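You operate a simulated robot arm through the tools that you are given. There is no shell and no other tool. Be economical: measure what you need, move in short steps, check, and stop when the job is done.

You run a simulated robot arm. Do the job below in one go: nothing can be reset, and whatever is moved stays where it is left.

TASK
Rinse both dirty sherds with the one cup of water.
Fine: rest the grey one on the turner meanwhile and end with it on the rubber pad, the orange one on the grid, the cup upright.
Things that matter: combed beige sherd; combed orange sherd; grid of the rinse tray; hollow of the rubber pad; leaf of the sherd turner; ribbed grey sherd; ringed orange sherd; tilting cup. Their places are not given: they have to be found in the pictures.

It is judged by the outcome, as a careful person would: the job done as asked, and still so three seconds after it is handed in. It fails if anything else is knocked over, pushed out of place, dropped, spilled or broken.

THE ROBOT
A 7-joint arm with a two-finger parallel gripper, fixed in place. Base frame: the origin is at the foot of the arm, x ahead of it, y to its left, z up; the work surface is at about z = 74. Units: cm, degrees, N and s.
With the tool pointing down near the work surface it reaches from about 30 to 68 cm from the base axis. Its first joint turns from -66.0 to 66.0 degrees. Payload 1.57 kg.
Tool frame: the origin (TCP) lies between the finger pads and is the grasp point; the fingertips stand 3 cm ahead of it; z points along the fingers, y is the line along which they close. Largest opening 11 cm; finger width 2.4, thickness 1.2; the body of the gripper, 4.8 by 11.2 cm, starts 7.8 cm behind the TCP.
Orientation is told as [roll, pitch, yaw] about the base's x, y, z axes, in that order, counted from this pose: with the fingers straight down and closing along the base's y, the tool's x points along the base's -x, its y along +y and its z along -z.

THE INTERFACE
- The arm moves only by the tool move_arm. Its arguments are lists of equal length, an entry for each row: "offset": the shift along the base's x, y, z in cm, a list of three; "dr": the turn, a rotation vector about the base's x, y, z in degrees, a list of three; "jaw": the finger opening in cm, from 0 to 11. In form: {"offset": [[x, y, z], ...], "dr": [[wx, wy, wz], ...], "jaw": [jaw, ...]}. A call has 1 to 12 rows; each row shifts and turns the commanded pose from where the row before left it. Rows are played at 5 a second. More than 5 cm and 8.6 degrees between two rows, or a gripper value outside its range, and nothing of the call is played. Where a pose cannot be reached the arm comes as near as it can. A force on the tool above 40 N (or 10 N above the force at the start of the call, whichever is more), or a blocked arm, ends the call early, and 0.2 s more pass. The fingers move at their own pace (about 10.8 cm/s each) and stop on an object; they squeeze with about 34 N. The grip force told is the motor's: it shows also when the fingers shut on nothing. Time passes only in rows, and 0.2 s behind the last, so rows that do not move let the fingers close. The reply holds the time, the measured pose of the TCP, the force on the tool along the base axes, the opening and the grip force, in the units named above and with some noise, with the torque about the TCP (base axes, N m) and any sound that the robot's microphone picked up.
- Cameras (640 x 400 px; columns grow to the right, rows downward): "scene" is fixed at [13.22, -37.61, 140.16]; the picture's right is [0.97, -0.26, 0.00], its down [-0.16, -0.58, -0.80] and it looks along [0.21, 0.77, -0.60] (base axes); focal length 291 px, centre (320, 200). "wrist" rides on the gripper at [7, 1.6, -14.1] in the tool frame; the picture's right is [-0.23, 0.97, 0.00], its down [-0.86, -0.20, -0.48] and it looks along [-0.47, -0.11, 0.88] (tool axes); focal length 222 px, centre (320, 200).
- get_image(camera): a new picture of that camera. The clock stands still meanwhile.
- point_at(camera, pixels): there is no depth. For up to 12 entries [column, row, z] of the newest picture of that camera ("zoom" is the newest enlarged one), the place [x, y] in the base frame at which the ray of that pixel passes the height z, good to about 0.3 cm. The clock stands still meanwhile.
- inspect(camera, box): a new picture of the part [left, top, right, bottom] of that camera's present view, enlarged. The clock stands still meanwhile.
- job_done(): hands the job in; it is judged then, once.

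Work in short steps. Measure before you move; look again where a grasp or a placing could have gone wrong, and mend it. You have 80 turns and 38 pictures in all, those below and enlarged ones among them. Open the gripper and draw the arm clear of the work before you hand the job in, unless the task says otherwise; then end with one line.

The tools are called after "Request:" by a JSON object that holds its "op" and its "data". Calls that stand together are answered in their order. move_arm: Moves the arm, as the interface text tells. Its arguments: {"type":"object","properties":{"offset":{"type":"array","items":{"type":"array","items":{"type":"number"}}},"dr":{"type":"array","items":{"type":"array","items":{"type":"number"}}},"jaw":{"type":"array","items":{"type":"number"}}},"required":["offset","dr","jaw"]} The other tools are called the same way: get_image (camera) takes a picture; point_at (camera, pixels) gives the place at which the rays of pixels pass given heights; inspect (camera, box) takes an enlarged picture of a part of a camera's view; job_done () hands the job in.

At the start:

```text
time: 0.0
tool_pos: [38.95, 18.09, 118.6]
tool_rot: [0.1, 0.1, 0.0]
wrist_force: [-0.5, -0.5, -0.1]
ft_torque: [0.0, 0.02, -0.02]
gripper_width: 11.01
grasp_force: 0.0
```

scene: 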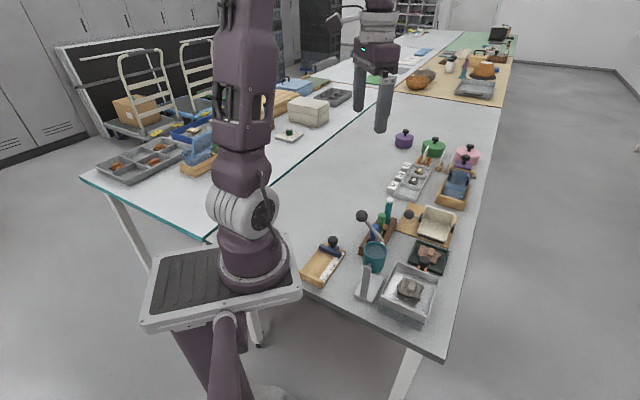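
wrist: 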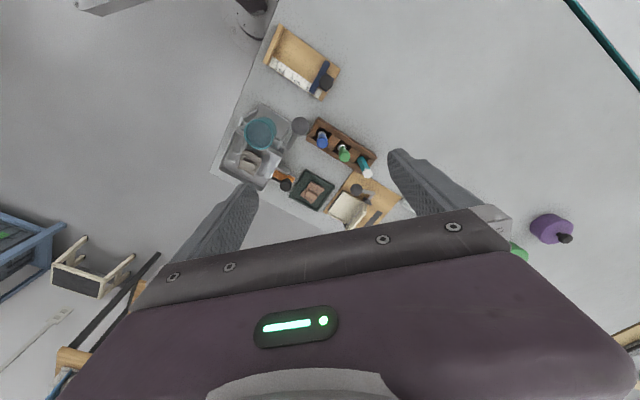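

I start with enlarged views of the cluster of items near (400,260) in the scene picture and (310,160) in the wrist picture.

Request:
{"op": "inspect", "data": {"camera": "scene", "box": [340, 190, 484, 330]}}

Request:
{"op": "inspect", "data": {"camera": "wrist", "box": [200, 90, 420, 240]}}

```text
2.86 times, centred on (412, 260) of scene
```

zoom: 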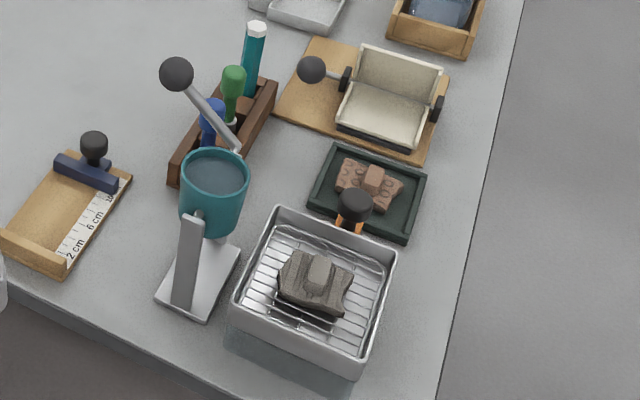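

```text
2.67 times, centred on (310, 165) of wrist
```

zoom: 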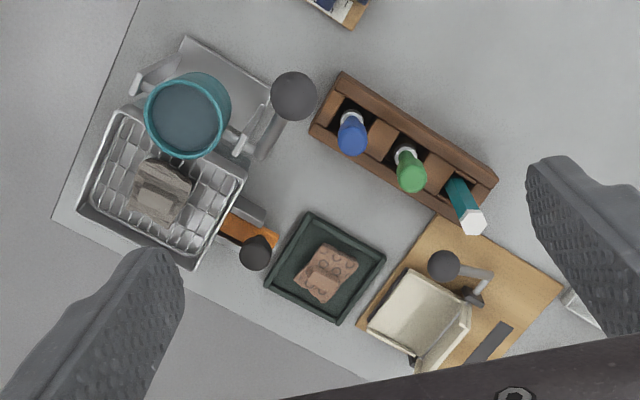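

Enlarged wrist view: cup near (185,115), its lever ball (293,97), grey sherd (165,190), brown-orange sherd (328,272) on the dark pad, turner with ball (443,265). I get rough places for them.

Request:
{"op": "point_at", "data": {"camera": "zoom", "pixels": [[185, 115, 86], [293, 97, 90], [165, 190, 78], [328, 272, 76], [257, 252, 80], [415, 310, 77], [443, 265, 80], [80, 210, 78], [190, 268, 78], [245, 175, 78], [118, 108, 78]]}}

Request:
{"op": "inspect", "data": {"camera": "scene", "box": [370, 125, 490, 210]}}

```text
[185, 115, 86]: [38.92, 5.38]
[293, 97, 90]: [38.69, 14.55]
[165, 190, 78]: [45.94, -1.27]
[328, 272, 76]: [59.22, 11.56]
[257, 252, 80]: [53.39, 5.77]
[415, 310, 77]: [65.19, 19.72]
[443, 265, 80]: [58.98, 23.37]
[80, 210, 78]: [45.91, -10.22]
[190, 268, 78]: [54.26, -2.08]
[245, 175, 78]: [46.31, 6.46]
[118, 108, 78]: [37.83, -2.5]
```

```text
4.71 times, centred on (430, 168) of scene
```

zoom: 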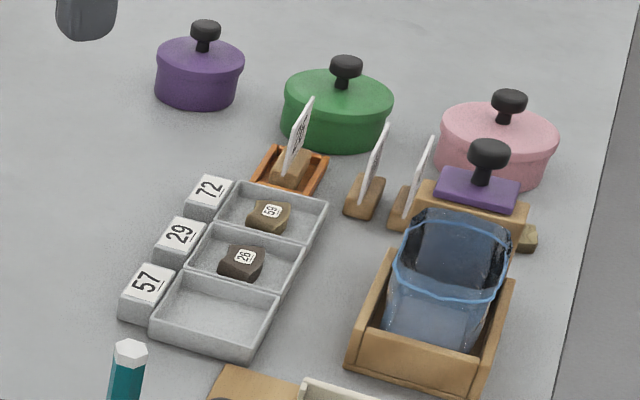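

The work area spans about x 38–65, y −8–25. I lower the hand toward (38, 6, 106) for a closer wrist view.

Request:
{"op": "move_arm", "data": {"offset": [[0, -4, -3], [0, -4, -3], [0, -4, -3], [0, 0, -3], [0, 0, 0]], "dr": [[0, 0, 0], [0, 0, 0], [0, 0, 0], [0, 0, 0], [0, 0, 0]], "jaw": [11, 11, 11, 11, 11]}}

Request:
{"op": "get_image", "data": {"camera": "wrist"}}

```text
time: 1.2
tool_pos: [38.86, 6.11, 106.55]
tool_rot: [0.0, -0.1, 0.0]
wrist_force: [0.0, -0.7, -0.1]
ft_torque: [0.0, -0.01, -0.01]
gripper_width: 11.0
grasp_force: 0.0
```

```text
32 pictures are left
```

wrist: 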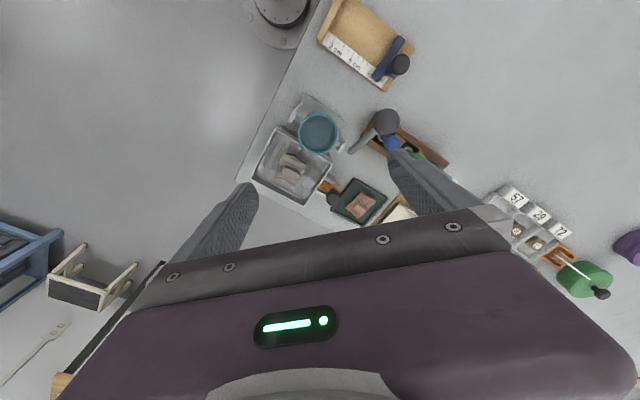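

The items sit at (250–440, 90–225); I enlarge that part.

Request:
{"op": "inspect", "data": {"camera": "wrist", "box": [245, 85, 405, 235]}}

Request:
{"op": "inspect", "data": {"camera": "scene", "box": [345, 225, 445, 325]}}

```text
2.67 times, centred on (325, 160) of wrist
```

zoom: 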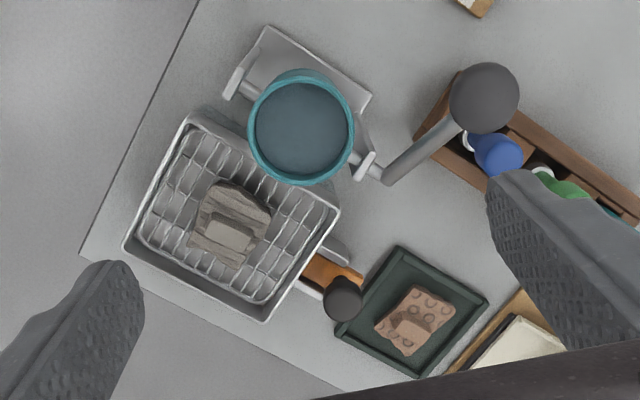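

```text
4.00 times, centred on (395, 275) of scene
```

zoom: 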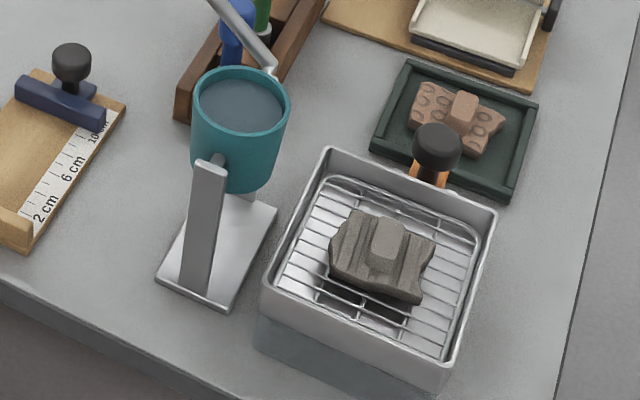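

Triangulating both views: lever ball about (38.2, 14.6, 92.4), cup rim centre (38.4, 5.9, 88.9), pivot line along about (0.7, 0.7) at z≈86; the cup tips toward the tray (grey sherd about (46,−1)). I turn the hand by −45° so it closes along the pivot axis and hover above the ball.

Request:
{"op": "move_arm", "data": {"offset": [[0, 1.5, 0], [0, 1.5, 0], [0, 1.5, 0], [0, 1.5, 0], [-0.3, 1.5, 0], [-0.3, 1, -1.5], [0, 0, 0]], "dr": [[0, 0, -7.5], [0, 0, -7.5], [0, 0, -7.5], [0, 0, -7.5], [0, 0, -7.5], [0, 0, -7.5], [0, 0, 0]], "jaw": [11, 10, 9, 8, 7, 7, 7]}}

Request:
{"op": "get_image", "data": {"camera": "wrist"}}

```text
time: 2.8
tool_pos: [38.42, 14.62, 105.1]
tool_rot: [0.0, 0.0, -45.1]
wrist_force: [-0.2, 0.2, 0.0]
ft_torque: [-0.03, 0.01, 0.02]
gripper_width: 7.0
grasp_force: 0.0
```

```text
29 pictures are left
```

wrist: 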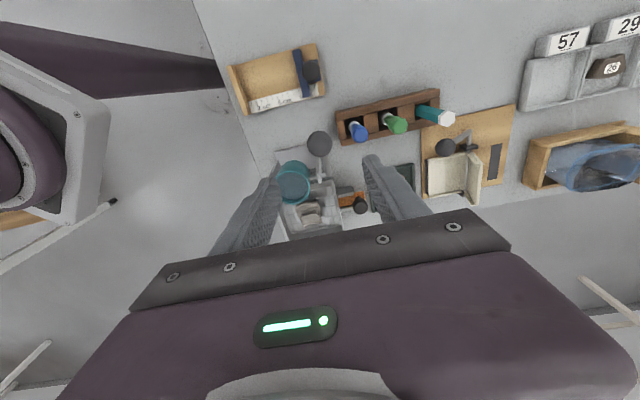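

The ball is at (319,144), and the axis is aligned with the picture. I verify the ball and some other places.

Request:
{"op": "point_at", "data": {"camera": "wrist", "pixels": [[319, 144, 92.4], [321, 178, 86], [292, 182, 88.9], [445, 148, 82], [447, 180, 77]]}}

Request:
{"op": "inspect", "data": {"camera": "wrist", "box": [400, 90, 530, 220]}}

```text
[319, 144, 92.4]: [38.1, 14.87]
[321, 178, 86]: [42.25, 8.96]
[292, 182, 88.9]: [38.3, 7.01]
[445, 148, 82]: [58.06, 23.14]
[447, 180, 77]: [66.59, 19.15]
```

```text
3.08 times, centred on (465, 155) of wrist
```

zoom: 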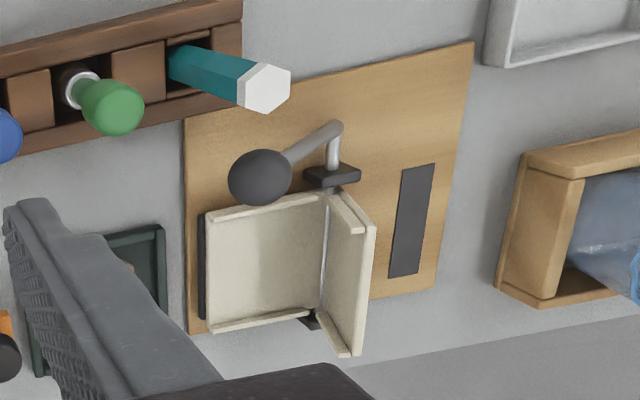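

Ball confirmed at (38.1, 14.85, 92.4). I descend with jaws open 6 cm around it and close.

Request:
{"op": "move_arm", "data": {"offset": [[-0.2, 0.2, -4], [-0.1, 0, -4], [0, 0, -3], [0, 0, -1.7], [0, 0, 0], [0, 0, 0], [0, 0, 0], [0, 0, 0]], "dr": [[0, 0, 0], [0, 0, 0], [0, 0, 0], [0, 0, 0], [0, 0, 0], [0, 0, 0], [0, 0, 0], [0, 0, 0]], "jaw": [6, 6, 6, 6, 6, 3, 2, 2]}}

Request:
{"op": "inspect", "data": {"camera": "scene", "box": [310, 190, 440, 320]}}

```text
time: 4.6
tool_pos: [38.1, 14.95, 92.25]
tool_rot: [0.1, -0.1, -44.8]
wrist_force: [11.0, 5.1, -8.3]
ft_torque: [0.32, 0.12, 0.06]
gripper_width: 3.12
grasp_force: 40.4
```

```text
3.08 times, centred on (375, 255) of scene
```

zoom: 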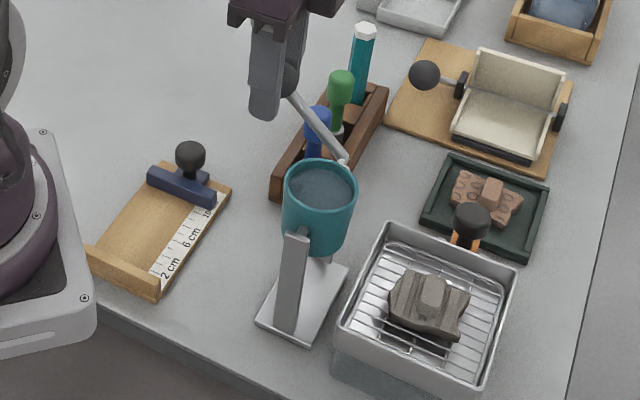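

Ball gripped (width 3.12) with a side load of about 11 N along the axis; I ease the hand a bit along +axis and read again.

Request:
{"op": "move_arm", "data": {"offset": [[0.15, 0.15, 0], [0, 0, 0]], "dr": [[0, 0, 0], [0, 0, 0]], "jaw": [2, 2]}}

```text
time: 5.2
tool_pos: [38.13, 14.79, 92.39]
tool_rot: [-0.2, 0.0, -44.9]
wrist_force: [2.4, -8.5, -0.8]
ft_torque: [-0.31, -0.21, 0.03]
gripper_width: 3.15
grasp_force: 40.6
```

Now the ball is at (38.13, 14.79, 92.4), pivot about 6.8 cm ahead along (0.7,−0.7) and 6.4 cm lower (radius ≈9.3). I tilt the first 15° along that arc and watch the force.

Request:
{"op": "move_arm", "data": {"offset": [[0.41, -0.41, 0.56], [0.445, -0.445, 0.52], [0.475, -0.475, 0.45], [0, 0, 0]], "dr": [[0, 0, 0], [0, 0, 0], [0, 0, 0], [0, 0, 0]], "jaw": [2, 2, 2, 2]}}

```text
time: 6.2
tool_pos: [39.34, 13.62, 94.03]
tool_rot: [-0.2, 0.0, -45.0]
wrist_force: [-21.5, -1.3, -4.1]
ft_torque: [0.77, 1.03, -0.05]
gripper_width: 3.15
grasp_force: 40.3
```

Load 14 N along the push direction and −16 N along the axis; no trouble. I ease −axis a little and go on to about 30°.

Request:
{"op": "move_arm", "data": {"offset": [[0.4, -0.6, 0.4], [0.52, -0.52, 0.33], [0.54, -0.54, 0.27], [0, 0, 0]], "dr": [[0, 0, 0], [0, 0, 0], [0, 0, 0], [0, 0, 0]], "jaw": [2, 2, 2, 2]}}

Request:
{"op": "inspect", "data": {"camera": "scene", "box": [335, 200, 445, 320]}}

```text
time: 7.2
tool_pos: [40.94, 12.14, 94.96]
tool_rot: [0.1, -0.1, -44.9]
wrist_force: [-13.8, 7.9, 1.7]
ft_torque: [0.81, 0.99, 0.01]
gripper_width: 3.13
grasp_force: 40.0
```

```text
3.33 times, centred on (390, 260) of scene
```

zoom: 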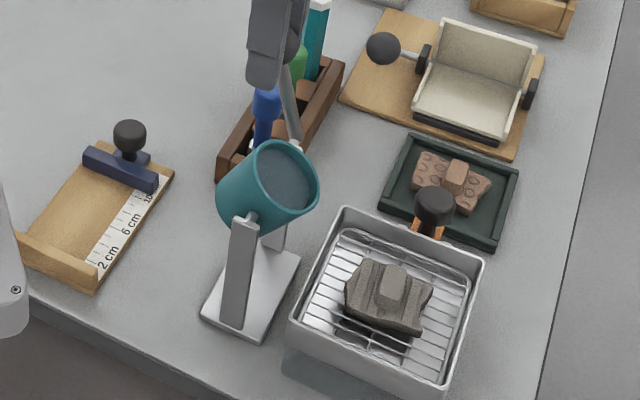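

No water out yet at ≈29°. I tilt another 10° and look.

Request:
{"op": "move_arm", "data": {"offset": [[0.55, -0.55, 0.2], [0.57, -0.57, 0.13], [0, 0, 0]], "dr": [[0, 0, 0], [0, 0, 0], [0, 0, 0]], "jaw": [2, 2, 2]}}

Request:
{"op": "inspect", "data": {"camera": "scene", "box": [335, 200, 445, 320]}}

```text
time: 8.0
tool_pos: [42.05, 10.88, 95.28]
tool_rot: [0.0, 0.0, -44.8]
wrist_force: [-8.6, 11.6, 1.8]
ft_torque: [0.87, 0.92, 0.1]
gripper_width: 3.14
grasp_force: 40.1
```

```text
3.33 times, centred on (390, 260) of scene
```

zoom: 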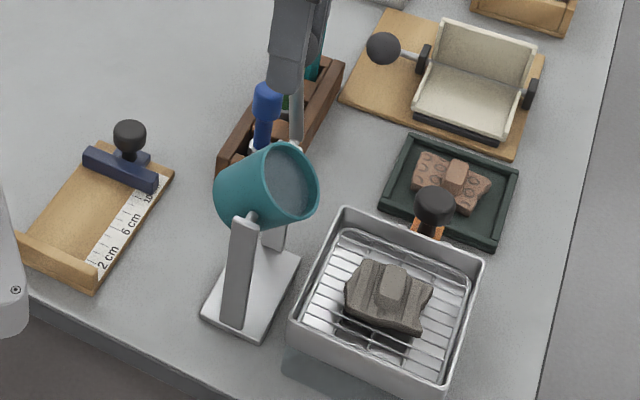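

Tilt ≈39°, still no pour visible. Another 8–10°, listening for sound.

Request:
{"op": "move_arm", "data": {"offset": [[0.573, -0.573, 0.06], [0.573, -0.573, -0.02], [0, 0, 0]], "dr": [[0, 0, 0], [0, 0, 0], [0, 0, 0]], "jaw": [2, 2, 2]}}

Request:
{"op": "inspect", "data": {"camera": "scene", "box": [335, 200, 445, 320]}}

```text
time: 8.8
tool_pos: [43.2, 9.68, 95.33]
tool_rot: [-0.1, 0.0, -44.9]
wrist_force: [-7.6, 10.1, 8.3]
ft_torque: [0.78, 0.89, -0.02]
gripper_width: 3.15
grasp_force: 40.1
```

```text
3.33 times, centred on (390, 260) of scene
```

zoom: 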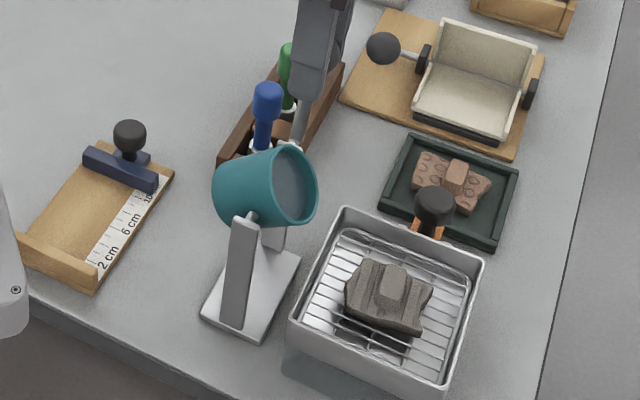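

Tilt ≈49°, still nothing. Next 8°.

Request:
{"op": "move_arm", "data": {"offset": [[0.565, -0.565, -0.1], [0.55, -0.55, -0.16], [0, 0, 0]], "dr": [[0, 0, 0], [0, 0, 0], [0, 0, 0]], "jaw": [2, 2, 2]}}

Request:
{"op": "inspect", "data": {"camera": "scene", "box": [335, 200, 445, 320]}}

```text
time: 9.6
tool_pos: [44.32, 8.65, 95.18]
tool_rot: [0.1, -0.2, -44.8]
wrist_force: [1.5, 4.9, 6.7]
ft_torque: [0.3, 0.25, 0.03]
gripper_width: 3.14
grasp_force: 40.0
```

```text
3.33 times, centred on (390, 260) of scene
```

zoom: 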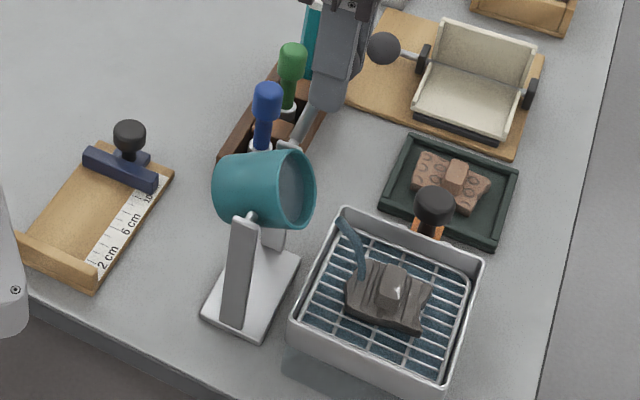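

Water is flowing onto the grey sherd. I tip back at once about 20° to save the rest, then look.

Request:
{"op": "move_arm", "data": {"offset": [[-0.8, 0.8, 0.2], [-0.85, 0.85, 0.06], [-0.65, 0.65, -0.06], [0, 0, 0]], "dr": [[0, 0, 0], [0, 0, 0], [0, 0, 0], [0, 0, 0]], "jaw": [2, 2, 2, 2]}}

Request:
{"op": "inspect", "data": {"camera": "scene", "box": [355, 210, 435, 310]}}

```text
time: 10.6
tool_pos: [41.98, 10.94, 95.21]
tool_rot: [0.0, 0.0, -45.0]
wrist_force: [17.7, -4.8, -22.8]
ft_torque: [-0.78, -0.88, -0.03]
gripper_width: 3.15
grasp_force: 39.8
```

```text
4.00 times, centred on (395, 260) of scene
```

zoom: 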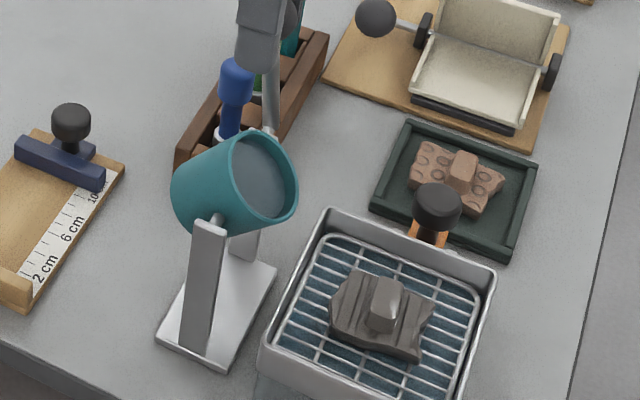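

The grey sherd is now dark, wet and clear of the pale dirt, and the flow has stopped. I bring the lever back along the arc to upright.

Request:
{"op": "move_arm", "data": {"offset": [[-0.57, 0.57, -0.25], [-0.555, 0.555, -0.25], [-0.54, 0.54, -0.3], [-0.525, 0.525, -0.35], [-0.5, 0.5, -0.4], [-0.475, 0.475, -0.45], [-0.445, 0.445, -0.52], [-0.35, 0.35, -0.45], [0, 0, 0]], "dr": [[0, 0, 0], [0, 0, 0], [0, 0, 0], [0, 0, 0], [0, 0, 0], [0, 0, 0], [0, 0, 0], [0, 0, 0], [0, 0, 0]], "jaw": [2, 2, 2, 2, 2, 2, 2, 2, 2]}}

```text
time: 12.6
tool_pos: [38.17, 14.84, 92.34]
tool_rot: [0.0, 0.0, -45.0]
wrist_force: [24.4, -8.5, -4.9]
ft_torque: [-0.7, -0.82, -0.1]
gripper_width: 3.17
grasp_force: 40.2
```

The lever is back at its starting pose (38.17, 14.84, 92.3). I release, rise, and hover above the grey sherd.

Request:
{"op": "move_arm", "data": {"offset": [[0.15, -0.1, 0], [0, 0, 0], [0, 0, 0], [0, 0, 4], [0, 0, 4], [0, 0, 4], [2.5, -4.3, 0], [2.5, -4.3, 0], [2.5, -4.3, 0], [0.4, -3.2, 0], [0, 0, 0]], "dr": [[0, 0, 0], [0, 0, 0], [0, 0, 0], [0, 0, 0], [0, 0, 0], [0, 0, 0], [0, 0, 0], [0, 0, 0], [0, 0, 0], [0, 0, 0], [0, 0, 0]], "jaw": [5, 5.5, 5.5, 5.5, 5.5, 5.5, 5.5, 5.5, 5.5, 5.5, 5.5]}}

Request:
{"op": "get_image", "data": {"camera": "wrist"}}

```text
time: 15.0
tool_pos: [46.12, -1.27, 104.22]
tool_rot: [0.0, 0.1, -44.9]
wrist_force: [0.6, 0.4, 0.9]
ft_torque: [0.0, -0.01, 0.0]
gripper_width: 5.49
grasp_force: 0.1
```

```text
21 pictures are left
```

wrist: 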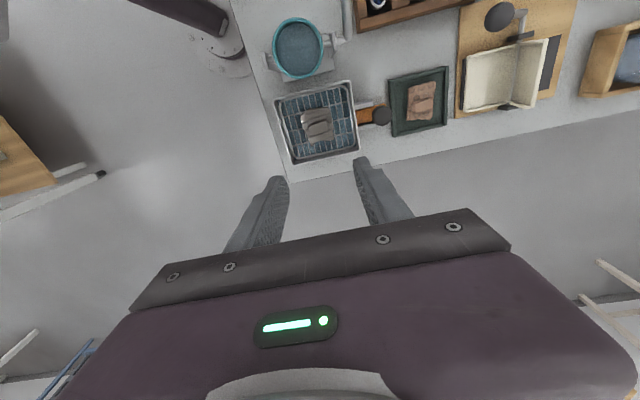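

Good overview: grey sherd (318,125), orange (421,100), turner leaf (490,75). I enlarge this strip.

Request:
{"op": "inspect", "data": {"camera": "wrist", "box": [262, 5, 378, 170]}}

Request:
{"op": "inspect", "data": {"camera": "wrist", "box": [380, 0, 580, 140]}}

```text
2.42 times, centred on (320, 88) of wrist
```

zoom: 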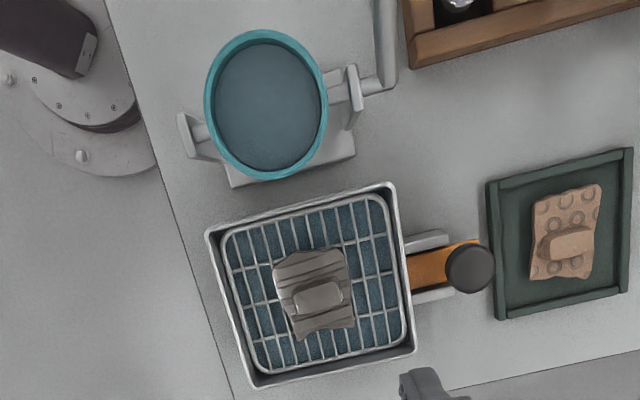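

```text
2.86 times, centred on (480, 70) of wrist
```

zoom: 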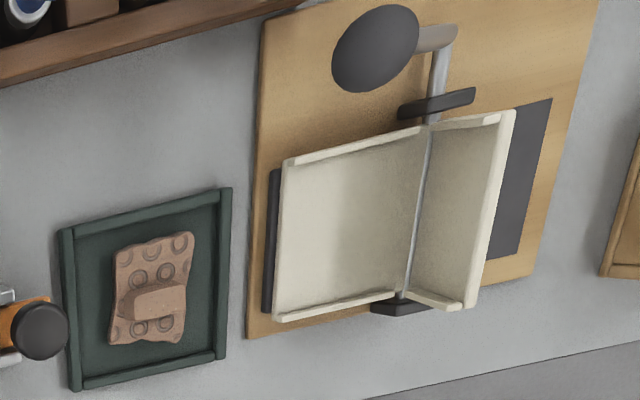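

The cup still holds water, and both lugs lie long side along the cup axis, so I will grip them across the short side (yaw +45°). I get places of the lugs, leaf and pad from this picture at candidate heights.

Request:
{"op": "point_at", "data": {"camera": "wrist", "pixels": [[319.2, 128.1, 78], [319.2, 128.1, 80], [319.2, 128.1, 82], [423.4, 105, 76], [423.4, 105, 78], [489.8, 78.7, 76], [489.8, 78.7, 78], [419.9, 99.7, 75], [499.2, 16.9, 82], [547.5, 39, 83], [534, 107, 83], [322, 163, 80]]}}

Request:
{"op": "inspect", "data": {"camera": "scene", "box": [390, 195, 470, 305]}}

```text
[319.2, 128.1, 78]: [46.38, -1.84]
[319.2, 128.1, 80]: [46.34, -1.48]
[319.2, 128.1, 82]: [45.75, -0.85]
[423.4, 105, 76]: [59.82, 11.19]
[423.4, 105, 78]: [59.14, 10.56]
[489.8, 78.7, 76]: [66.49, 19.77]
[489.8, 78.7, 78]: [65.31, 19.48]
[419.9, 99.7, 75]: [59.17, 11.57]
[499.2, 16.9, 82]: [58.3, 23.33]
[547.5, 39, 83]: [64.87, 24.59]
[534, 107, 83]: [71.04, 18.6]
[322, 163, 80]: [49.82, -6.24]
```

```text
3.64 times, centred on (430, 250) of scene
```

zoom: 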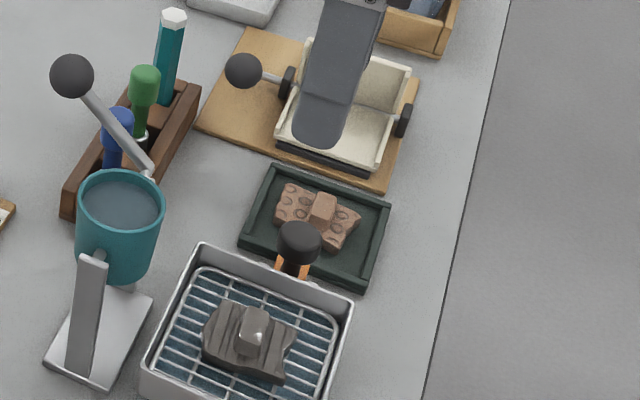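

Grey lug top is about (45.9, −0.9, 81.9); orange lug about (59.5, 10.8, 77); leaf centre about (66, 19.5, 76). I rotate to yaw +45° above the grey sherd and look before descending.

Request:
{"op": "move_arm", "data": {"offset": [[0, 0, 0], [0, 0, 0], [0, 0, 0], [0, 0, 0], [0, 0, -1], [0, 0, -1], [0, 0, -1], [0, 0, -1], [0, 0, -2], [0, 0, -2], [0, 0, -2], [0, 0, 0]], "dr": [[0, 0, 8.2], [0, 0, 8.2], [0, 0, 8.2], [0, 0, 8.2], [0, 0, 8.2], [0, 0, 8.2], [0, 0, 8.2], [0, 0, 8.2], [0, 0, 8.2], [0, 0, 8.2], [0, 0, 8], [0, 0, 0]], "jaw": [5, 5, 5, 5, 5, 5, 5, 5, 5, 5, 5, 5]}}

Request:
{"op": "get_image", "data": {"camera": "wrist"}}

```text
time: 17.6
tool_pos: [46.08, -1.27, 94.34]
tool_rot: [0.0, 0.0, 45.1]
wrist_force: [-0.1, 0.0, 0.1]
ft_torque: [0.01, 0.01, 0.01]
gripper_width: 5.01
grasp_force: 0.2
```

```text
17 pictures are left
```

wrist: 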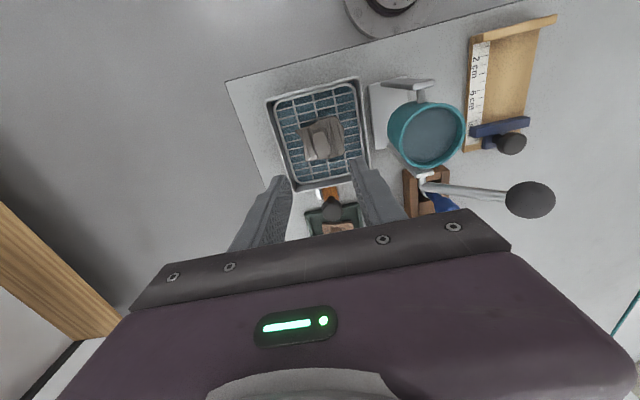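

Lug near (322,142). I enlarge to see its outline.

Request:
{"op": "inspect", "data": {"camera": "wrist", "box": [265, 85, 385, 200]}}

```text
3.48 times, centred on (325, 142) of wrist
```

zoom: 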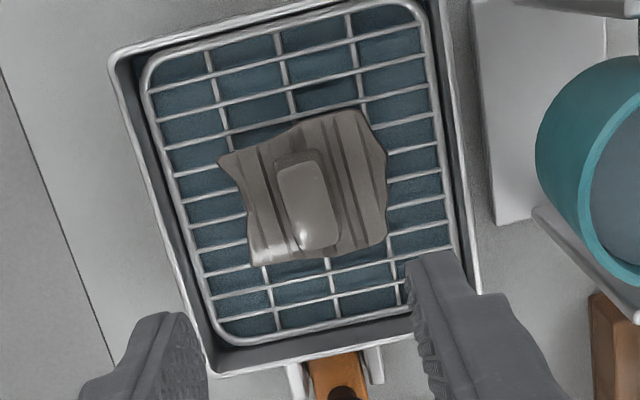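

Lug top centre at zoom (308,205), its long side aligned with the tool's x. I measure it.

Request:
{"op": "point_at", "data": {"camera": "zoom", "pixels": [[308, 205, 82], [308, 205, 81], [282, 205, 82], [334, 205, 82], [297, 160, 82], [318, 250, 82], [218, 157, 80], [358, 110, 80], [387, 235, 80], [252, 264, 80], [470, 290, 80], [110, 60, 80]]}}

```text
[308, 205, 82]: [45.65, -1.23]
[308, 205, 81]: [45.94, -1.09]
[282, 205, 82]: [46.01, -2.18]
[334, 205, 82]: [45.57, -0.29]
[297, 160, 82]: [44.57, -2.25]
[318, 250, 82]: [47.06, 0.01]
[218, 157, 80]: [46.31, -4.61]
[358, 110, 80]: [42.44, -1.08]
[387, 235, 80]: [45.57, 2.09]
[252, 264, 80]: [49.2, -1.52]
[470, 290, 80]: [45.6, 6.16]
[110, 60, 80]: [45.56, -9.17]
```

Lug centre ≈(45.8, −1.15), 1.3 cm wide. I descend to TCP z≈83.8 with jaws 4 cm open and close.

Request:
{"op": "move_arm", "data": {"offset": [[-0.25, 0.1, -4], [0, 0, -4], [0, 0, -1.6], [0, 0, -1], [0, 0, 0], [0, 0, 0], [0, 0, 0], [0, 0, 0]], "dr": [[0, 0, 0], [0, 0, 0], [0, 0, 0], [0, 0, 0], [0, 0, 0], [0, 0, 0], [0, 0, 0], [0, 0, 0]], "jaw": [4, 4, 4, 4, 4, 1, 0.5, 0.5]}}

```text
time: 19.4
tool_pos: [45.98, -1.16, 83.7]
tool_rot: [-0.1, -0.1, 45.0]
wrist_force: [4.0, -3.2, 14.1]
ft_torque: [-0.01, 0.11, 0.03]
gripper_width: 2.2
grasp_force: 9.5
```

Width 2.2 with grip 9.5 and 14 N upward; perhaps still closing or touching the sherd's top. I wait two rows.

Request:
{"op": "move_arm", "data": {"offset": [[0, 0, 0.2], [0, 0, 0], [0, 0, 0]], "dr": [[0, 0, 0], [0, 0, 0], [0, 0, 0]], "jaw": [0.5, 0.5, 0.5]}}

Request:
{"op": "inspect", "data": {"camera": "wrist", "box": [250, 100, 390, 220]}}

```text
time: 20.2
tool_pos: [45.84, -1.2, 83.95]
tool_rot: [0.0, 0.1, 45.1]
wrist_force: [0.0, 0.5, -0.2]
ft_torque: [0.01, 0.03, 0.03]
gripper_width: 1.57
grasp_force: 31.8
```

```text
3.33 times, centred on (320, 160) of wrist
```

zoom: 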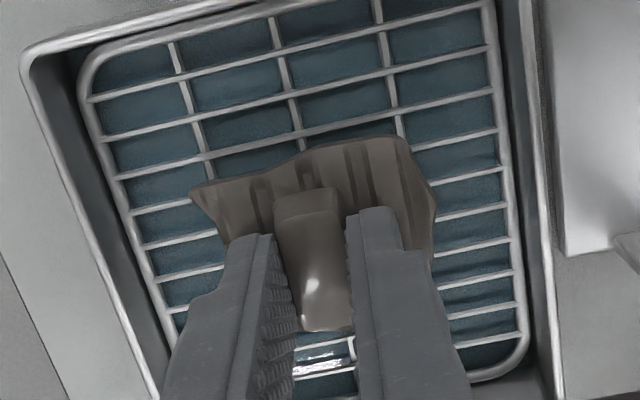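

Firm grip (1.57 cm, 32 N). I lift 9 cm and check the load.

Request:
{"op": "move_arm", "data": {"offset": [[0, 0, 1], [0, 0, 3], [0, 0, 4], [0, 0, 1], [0, 0, 0]], "dr": [[0, 0, 0], [0, 0, 0], [0, 0, 0], [0, 0, 0], [0, 0, 0]], "jaw": [0.5, 0.5, 0.5, 0.5, 0.5]}}

```text
time: 21.4
tool_pos: [45.92, -1.11, 92.93]
tool_rot: [0.0, 0.1, 45.1]
wrist_force: [-0.4, -0.4, -0.9]
ft_torque: [-0.01, 0.01, -0.02]
gripper_width: 1.6
grasp_force: 31.6
```

The sherd is held (−0.9 N weight). I carry it at z≈94 over the turner leaf and look.

Request:
{"op": "move_arm", "data": {"offset": [[3.3, 3.3, 1], [3.3, 3.3, 0], [3.3, 3.4, 0], [3.3, 3.4, 0], [3.3, 3.4, 0], [3.1, 3.3, 0], [0, 0, 0]], "dr": [[0, 0, 0], [0, 0, 0], [0, 0, 0], [0, 0, 0], [0, 0, 0], [0, 0, 0], [0, 0, 0]], "jaw": [0.5, 0.5, 0.5, 0.5, 0.5, 0.5, 0.5]}}

Request:
{"op": "inspect", "data": {"camera": "wrist", "box": [230, 60, 410, 230]}}

```text
time: 23.0
tool_pos: [65.39, 18.93, 93.75]
tool_rot: [0.1, 0.2, 45.1]
wrist_force: [-0.2, -0.4, 0.1]
ft_torque: [0.0, -0.03, -0.03]
gripper_width: 1.59
grasp_force: 31.0
```

```text
2.35 times, centred on (320, 145) of wrist
```

zoom: 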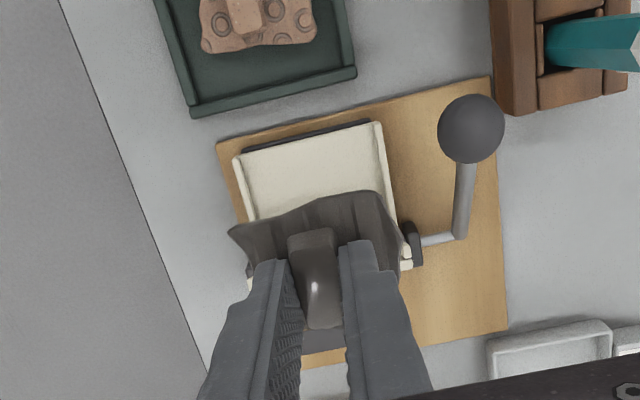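

The leaf's near edge runs from zoom (237,157) to (382,122), right rail down to (400,250). I measure it.

Request:
{"op": "point_at", "data": {"camera": "zoom", "pixels": [[237, 157, 77], [382, 122, 77], [402, 255, 77], [237, 157, 76], [382, 122, 76], [412, 245, 77], [470, 130, 82], [229, 233, 88], [397, 262, 88]]}}

Request:
{"op": "inspect", "data": {"camera": "scene", "box": [395, 180, 475, 270]}}

```text
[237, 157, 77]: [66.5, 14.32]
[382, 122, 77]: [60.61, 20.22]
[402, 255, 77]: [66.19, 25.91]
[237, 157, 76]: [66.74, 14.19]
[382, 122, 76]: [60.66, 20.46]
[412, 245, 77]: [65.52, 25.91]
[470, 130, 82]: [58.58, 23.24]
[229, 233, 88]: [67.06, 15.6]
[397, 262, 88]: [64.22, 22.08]
```

```text
4.44 times, centred on (435, 225) of scene
```

zoom: 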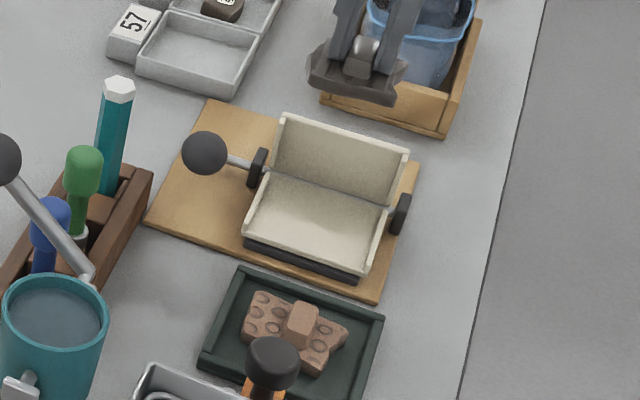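

Leaf centre ≈(66.0, 19.6), spanning well beyond the 5 cm sherd. I shift slightly to (65.6, 19.3) and go down to TCP z≈83.

Request:
{"op": "move_arm", "data": {"offset": [[0.2, 0.35, -3], [0, 0, -3], [0, 0, -3], [0, 0, -1.7], [0, 0, 0]], "dr": [[0, 0, 0], [0, 0, 0], [0, 0, 0], [0, 0, 0], [0, 0, 0]], "jaw": [0.5, 0.5, 0.5, 0.5, 0.5]}}

Request:
{"op": "inspect", "data": {"camera": "scene", "box": [395, 180, 475, 270]}}

```text
time: 24.2
tool_pos: [65.66, 19.31, 83.06]
tool_rot: [0.0, 0.0, 45.1]
wrist_force: [1.1, -0.1, -0.3]
ft_torque: [0.01, 0.01, 0.02]
gripper_width: 1.6
grasp_force: 32.0
```

```text
4.44 times, centred on (435, 225) of scene
```

zoom: 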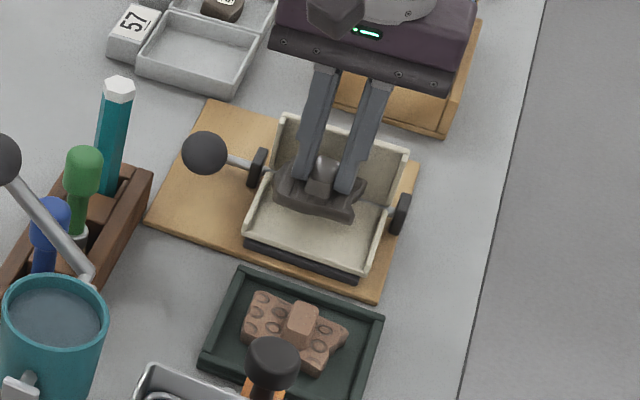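

It hangs well centred above the leaf. I lower in small steps until contact.

Request:
{"op": "move_arm", "data": {"offset": [[0, 0, -0.5], [0, 0, -0.5], [0, 0, -0.4], [0, 0, -0.3], [0, 0, 0]], "dr": [[0, 0, 0], [0, 0, 0], [0, 0, 0], [0, 0, 0], [0, 0, 0]], "jaw": [0.5, 0.5, 0.5, 0.5, 0.5]}}

```text
time: 25.4
tool_pos: [65.72, 19.29, 81.49]
tool_rot: [0.1, 0.1, 44.9]
wrist_force: [0.1, 1.0, -0.8]
ft_torque: [0.01, -0.02, 0.01]
gripper_width: 1.62
grasp_force: 31.5
```

No contact yet; I lower further.

Request:
{"op": "move_arm", "data": {"offset": [[0, 0, -0.3], [0, 0, -0.3], [0, 0, -0.2], [0, 0, 0]], "dr": [[0, 0, 0], [0, 0, 0], [0, 0, 0], [0, 0, 0]], "jaw": [0.5, 0.5, 0.5, 0.5]}}

```text
time: 26.4
tool_pos: [65.68, 19.3, 80.7]
tool_rot: [0.0, -0.1, 44.9]
wrist_force: [-0.9, -0.1, -0.5]
ft_torque: [0.03, 0.02, 0.0]
gripper_width: 1.6
grasp_force: 31.6
```

Request:
{"op": "move_arm", "data": {"offset": [[0, 0, -0.2], [0, 0, -0.2], [0, 0, -0.2], [0, 0, 0]], "dr": [[0, 0, 0], [0, 0, 0], [0, 0, 0], [0, 0, 0]], "jaw": [0.5, 0.5, 0.5, 0.5]}}

```text
time: 27.4
tool_pos: [65.67, 19.26, 80.31]
tool_rot: [-0.1, -0.2, 45.0]
wrist_force: [-7.3, 0.2, 39.4]
ft_torque: [0.0, 0.63, 0.01]
gripper_width: 1.6
grasp_force: 31.4
```

Contact: 39 N at z≈80.3. I ease up 0.2, open, and rise straight up.

Request:
{"op": "move_arm", "data": {"offset": [[0, 0, 0.2], [0, 0, 0], [0, 0, 0], [0, 0, 2], [0, 0, 4], [0, 0, 5], [0, 0, 0]], "dr": [[0, 0, 0], [0, 0, 0], [0, 0, 0], [0, 0, 0], [0, 0, 0], [0, 0, 0], [0, 0, 0]], "jaw": [0.5, 3, 3.5, 3.5, 3.5, 3.5, 3.5]}}

Request:
{"op": "inspect", "data": {"camera": "wrist", "box": [230, 60, 410, 230]}}

```text
time: 29.0
tool_pos: [65.58, 19.25, 91.29]
tool_rot: [0.0, 0.0, 45.1]
wrist_force: [0.3, 0.1, -0.4]
ft_torque: [0.0, -0.01, 0.03]
gripper_width: 3.5
grasp_force: 0.0
```

```text
2.35 times, centred on (320, 145) of wrist
```

zoom: 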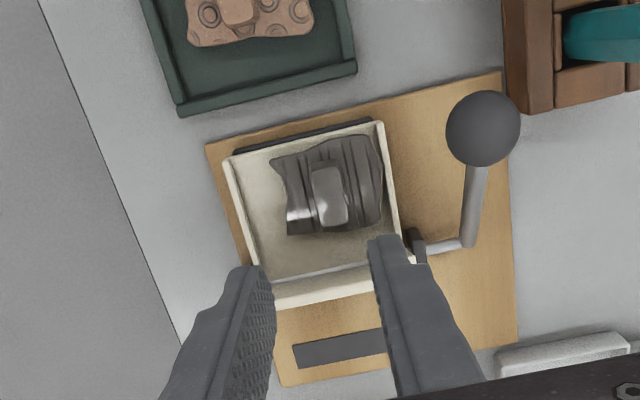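

The grey sherd rests flat on the leaf. I move above the orange sherd near (59.4, 10.9) and look.

Request:
{"op": "move_arm", "data": {"offset": [[-2, -2.8, 0], [-2, -2.8, 0], [-2.1, -2.8, -1], [0, 0, 0]], "dr": [[0, 0, 0], [0, 0, 0], [0, 0, 0], [0, 0, 0]], "jaw": [4, 4, 4, 4]}}

Request:
{"op": "inspect", "data": {"camera": "wrist", "box": [250, 70, 400, 210]}}

```text
time: 30.0
tool_pos: [59.53, 10.92, 90.2]
tool_rot: [0.0, 0.0, 44.9]
wrist_force: [0.6, -0.3, 0.4]
ft_torque: [0.01, -0.03, -0.04]
gripper_width: 3.99
grasp_force: 0.0
```

```text
2.86 times, centred on (325, 140) of wrist
```

zoom: 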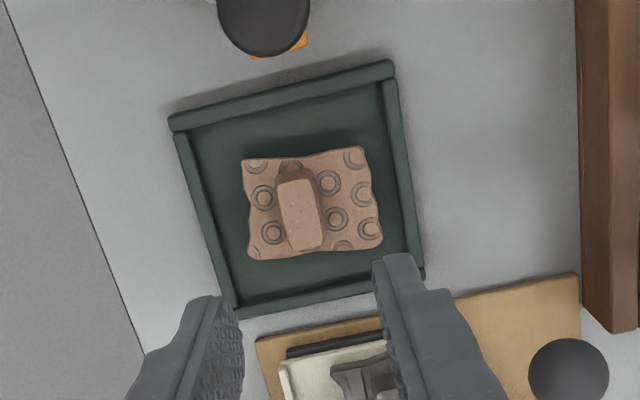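

Orange lug top centre at zoom (299,213), aligned with the tool. I measure it and the pad hollow's corners.

Request:
{"op": "point_at", "data": {"camera": "zoom", "pixels": [[299, 213, 77], [299, 213, 78], [276, 213, 77.5], [324, 213, 77.5], [188, 135, 75.5], [380, 82, 75.5], [410, 265, 75.5], [237, 300, 75.5], [310, 205, 76], [262, 25, 80]]}}

```text
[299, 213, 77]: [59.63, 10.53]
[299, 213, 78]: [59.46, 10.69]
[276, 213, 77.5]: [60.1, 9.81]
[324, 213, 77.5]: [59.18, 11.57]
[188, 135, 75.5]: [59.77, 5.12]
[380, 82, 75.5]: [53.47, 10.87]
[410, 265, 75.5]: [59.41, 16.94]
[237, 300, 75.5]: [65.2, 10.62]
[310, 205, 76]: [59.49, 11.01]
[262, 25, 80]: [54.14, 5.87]
```

Lug centre ≈(59.55, 10.65), pad hollow centre ≈(59.45, 10.9). I descend to TCP z≈79.8 and check contact before closing.

Request:
{"op": "move_arm", "data": {"offset": [[0, -0.25, -4], [0, 0, -4], [0, 0, -1.6], [0, 0, -0.4], [0, 0, -0.4], [0, 0, 0]], "dr": [[0, 0, 0], [0, 0, 0], [0, 0, 0], [0, 0, 0], [0, 0, 0], [0, 0, 0]], "jaw": [3.5, 3.5, 3.5, 3.5, 3.5, 3.5]}}

```text
time: 31.4
tool_pos: [59.54, 10.62, 79.88]
tool_rot: [0.0, -0.1, 45.1]
wrist_force: [-0.7, 0.1, 0.0]
ft_torque: [0.04, 0.05, 0.04]
gripper_width: 3.5
grasp_force: 0.0
```

No contact yet; I lower another 0.5 slowly.

Request:
{"op": "move_arm", "data": {"offset": [[0, 0, -0.25], [0, 0, -0.25], [0, 0, 0]], "dr": [[0, 0, 0], [0, 0, 0], [0, 0, 0]], "jaw": [3.5, 3.5, 3.5]}}

Request:
{"op": "inspect", "data": {"camera": "scene", "box": [400, 225, 460, 285]}}

```text
time: 32.2
tool_pos: [59.63, 10.66, 79.42]
tool_rot: [0.0, 0.0, 45.0]
wrist_force: [-0.1, 0.0, 0.7]
ft_torque: [-0.02, 0.01, 0.03]
gripper_width: 3.5
grasp_force: 0.1
```

```text
6.67 times, centred on (430, 255) of scene
```

zoom: 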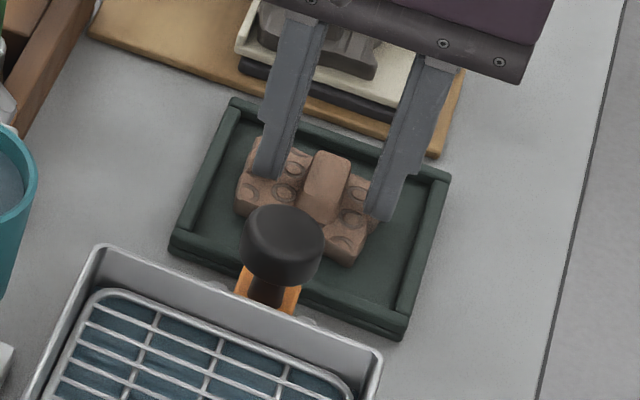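

The tips straddle the lug just above the sherd's top. I close and lift.

Request:
{"op": "move_arm", "data": {"offset": [[0, 0, 0.1], [0, 0, 0], [0, 0, 0], [0, 0, 0], [0, 0, 0]], "dr": [[0, 0, 0], [0, 0, 0], [0, 0, 0], [0, 0, 0], [0, 0, 0]], "jaw": [2, 1, 0.5, 0.5, 0.5]}}

```text
time: 33.4
tool_pos: [59.57, 10.54, 79.53]
tool_rot: [-0.1, 0.0, 45.0]
wrist_force: [0.4, 0.9, -0.8]
ft_torque: [0.02, 0.03, 0.0]
gripper_width: 1.59
grasp_force: 31.4
```

Gripped at 1.59 cm. I lift to z≈92.5 and carry it back along the diagonal to above the grid at (45.9, −1.2).

Request:
{"op": "move_arm", "data": {"offset": [[0, 0, 1], [0, 0, 4], [0, 0, 4], [0, 0, 4], [-3.4, -2.9, 0], [-3.4, -2.9, 0], [-3.4, -2.9, 0], [-3.5, -3, 0], [0, 0, 0]], "dr": [[0, 0, 0], [0, 0, 0], [0, 0, 0], [0, 0, 0], [0, 0, 0], [0, 0, 0], [0, 0, 0], [0, 0, 0], [0, 0, 0]], "jaw": [0.5, 0.5, 0.5, 0.5, 0.5, 0.5, 0.5, 0.5, 0.5]}}

```text
time: 35.4
tool_pos: [45.87, -1.08, 92.66]
tool_rot: [0.0, 0.0, 45.1]
wrist_force: [0.6, 0.3, -1.0]
ft_torque: [-0.04, -0.02, 0.01]
gripper_width: 1.6
grasp_force: 31.8
```

Still held. I lower to z≈84.6, then feel for the grid.

Request:
{"op": "move_arm", "data": {"offset": [[0, -0.1, -4], [0, 0, -3], [0, 0, -1], [0, 0, -0.2], [0, 0, -0.2], [0, 0, 0]], "dr": [[0, 0, 0], [0, 0, 0], [0, 0, 0], [0, 0, 0], [0, 0, 0], [0, 0, 0]], "jaw": [0.5, 0.5, 0.5, 0.5, 0.5, 0.5]}}

Request:
{"op": "move_arm", "data": {"offset": [[0, 0, -0.15], [0, 0, -0.15], [0, 0, 0]], "dr": [[0, 0, 0], [0, 0, 0], [0, 0, 0]], "jaw": [0.5, 0.5, 0.5]}}

```text
time: 36.8
tool_pos: [45.9, -1.15, 84.18]
tool_rot: [0.0, -0.2, 44.9]
wrist_force: [-1.6, 0.7, 24.2]
ft_torque: [0.09, 0.04, -0.01]
gripper_width: 1.62
grasp_force: 31.7
```

```text
time: 37.6
tool_pos: [45.73, -1.3, 83.89]
tool_rot: [-0.1, -0.1, 45.0]
wrist_force: [3.7, 0.4, 23.8]
ft_torque: [0.15, -0.06, -0.04]
gripper_width: 1.61
grasp_force: 31.3
```

Contact on the grid (24 N). I ease up slightly, release and rise.

Request:
{"op": "move_arm", "data": {"offset": [[0, 0, 0.2], [0, 0, 0], [0, 0, 0], [0, 0, 2], [0, 0, 4], [0, 0, 4], [0, 0, 3], [0, 0, 0]], "dr": [[0, 0, 0], [0, 0, 0], [0, 0, 0], [0, 0, 0], [0, 0, 0], [0, 0, 0], [0, 0, 0], [0, 0, 0]], "jaw": [0.5, 2.5, 3.5, 3.5, 3.5, 3.5, 3.5, 3.5]}}

Request:
{"op": "inspect", "data": {"camera": "wrist", "box": [255, 75, 415, 215]}}

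```text
time: 39.4
tool_pos: [45.84, -1.29, 96.96]
tool_rot: [0.0, -0.1, 45.2]
wrist_force: [0.6, 0.1, -0.3]
ft_torque: [0.0, -0.01, -0.03]
gripper_width: 3.49
grasp_force: 0.0
```

```text
2.86 times, centred on (335, 145) of wrist
```

zoom: 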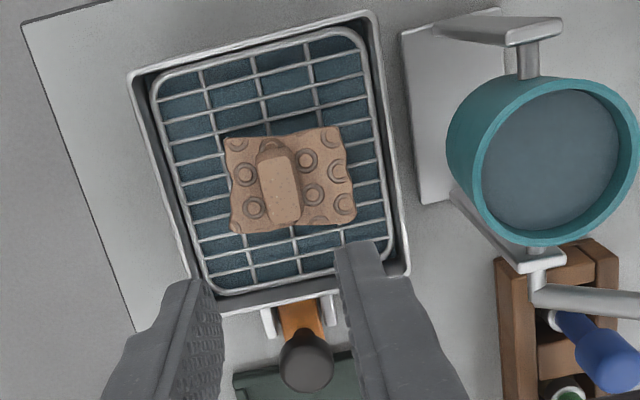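

The orange sherd lies flat on the grid. I go back over the lever ball with yaw −45°.

Request:
{"op": "move_arm", "data": {"offset": [[0, 0, 4], [0, 0, 4], [-0.85, 1.8, 0], [-0.85, 1.8, 0], [-0.85, 1.8, 0], [-0.85, 1.8, 0], [-0.85, 1.8, 0], [-0.85, 1.8, 0], [-0.85, 1.8, 0], [-0.85, 1.8, 0], [-0.85, 1.7, 0], [0, 0, 0]], "dr": [[0, 0, -8.2], [0, 0, -8.2], [0, 0, -8.2], [0, 0, -8.2], [0, 0, -8.2], [0, 0, -8.2], [0, 0, -8.2], [0, 0, -8.2], [0, 0, -8.2], [0, 0, -8.2], [0, 0, -8.2], [0, 0, 0]], "jaw": [6, 6, 6, 6, 6, 6, 6, 6, 6, 6, 6, 6]}}

```text
time: 42.0
tool_pos: [38.12, 14.93, 105.07]
tool_rot: [0.0, 0.0, -45.2]
wrist_force: [-1.0, 0.0, -1.1]
ft_torque: [0.0, 0.02, 0.01]
gripper_width: 6.02
grasp_force: 0.0
```

I descend onto the ball as before and close.

Request:
{"op": "move_arm", "data": {"offset": [[0.05, -0.08, -4], [0, 0, -4], [0, 0, -3], [0, 0, -1.7], [0, 0, 0], [0, 0, 0], [0, 0, 0], [0, 0, 0]], "dr": [[0, 0, 0], [0, 0, 0], [0, 0, 0], [0, 0, 0], [0, 0, 0], [0, 0, 0], [0, 0, 0], [0, 0, 0]], "jaw": [6, 6, 6, 6, 6, 3, 2, 2]}}

```text
time: 43.8
tool_pos: [38.23, 14.73, 92.22]
tool_rot: [-0.1, 0.0, -45.1]
wrist_force: [-0.6, -4.0, -9.2]
ft_torque: [0.23, 0.3, 0.09]
gripper_width: 3.15
grasp_force: 40.3
```

Ball held. I tilt along the same arc to about 49°, where nothing flowed before.

Request:
{"op": "move_arm", "data": {"offset": [[0.41, -0.41, 0.6], [0.41, -0.48, 0.52], [0.44, -0.51, 0.45], [0.5, -0.5, 0.4], [0.525, -0.525, 0.33], [0.545, -0.545, 0.27], [0.55, -0.55, 0.2], [0.57, -0.57, 0.13], [0.573, -0.573, 0.06], [0.573, -0.573, -0.02], [0, 0, 0]], "dr": [[0, 0, 0], [0, 0, 0], [0, 0, 0], [0, 0, 0], [0, 0, 0], [0, 0, 0], [0, 0, 0], [0, 0, 0], [0, 0, 0], [0, 0, 0], [0, 0, 0]], "jaw": [2, 2, 2, 2, 2, 2, 2, 2, 2, 2, 2]}}

```text
time: 46.2
tool_pos: [43.32, 9.78, 95.33]
tool_rot: [0.1, 0.0, -45.1]
wrist_force: [-5.1, 11.8, 7.4]
ft_torque: [0.83, 0.87, -0.02]
gripper_width: 3.15
grasp_force: 40.3
```

As before at 49°. I go on to about 69° and look.

Request:
{"op": "move_arm", "data": {"offset": [[0.57, -0.57, -0.08], [0.565, -0.565, -0.15], [0.55, -0.55, -0.22], [0.537, -0.537, -0.29], [0, 0, 0]], "dr": [[0, 0, 0], [0, 0, 0], [0, 0, 0], [0, 0, 0], [0, 0, 0]], "jaw": [2, 2, 2, 2, 2]}}

Request:
{"op": "inspect", "data": {"camera": "scene", "box": [355, 210, 435, 310]}}

```text
time: 47.4
tool_pos: [45.62, 7.4, 94.49]
tool_rot: [0.0, 0.0, -45.1]
wrist_force: [-3.9, 13.3, 1.9]
ft_torque: [0.87, 0.79, 0.01]
gripper_width: 3.12
grasp_force: 40.2
```

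```text
4.00 times, centred on (395, 260) of scene
```

zoom: 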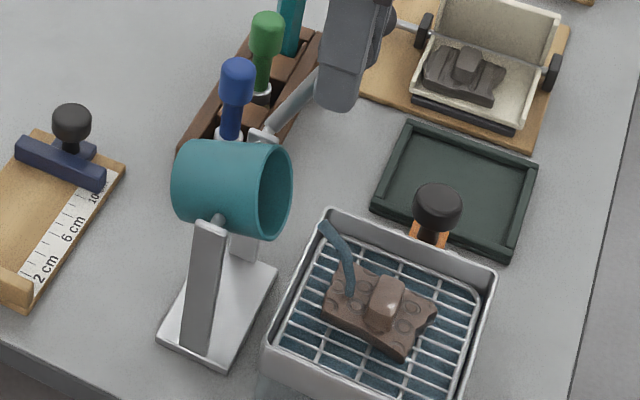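

Water flows onto the orange sherd. I tip another 10° and hold briefly to use up the rest.

Request:
{"op": "move_arm", "data": {"offset": [[0.516, -0.516, -0.35], [0.49, -0.49, -0.42], [0, 0, 0], [0, 0, 0], [0, 0, 0]], "dr": [[0, 0, 0], [0, 0, 0], [0, 0, 0], [0, 0, 0], [0, 0, 0]], "jaw": [2, 2, 2, 2, 2]}}

Request:
{"op": "inspect", "data": {"camera": "scene", "box": [355, 210, 435, 310]}}

```text
time: 48.6
tool_pos: [46.6, 6.46, 93.75]
tool_rot: [0.1, -0.1, -45.2]
wrist_force: [8.3, 4.7, 11.1]
ft_torque: [0.26, 0.19, -0.03]
gripper_width: 3.14
grasp_force: 40.3
```

```text
4.00 times, centred on (395, 260) of scene
```

zoom: 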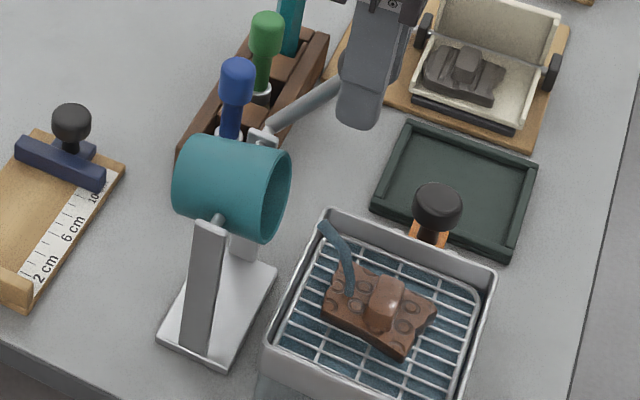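

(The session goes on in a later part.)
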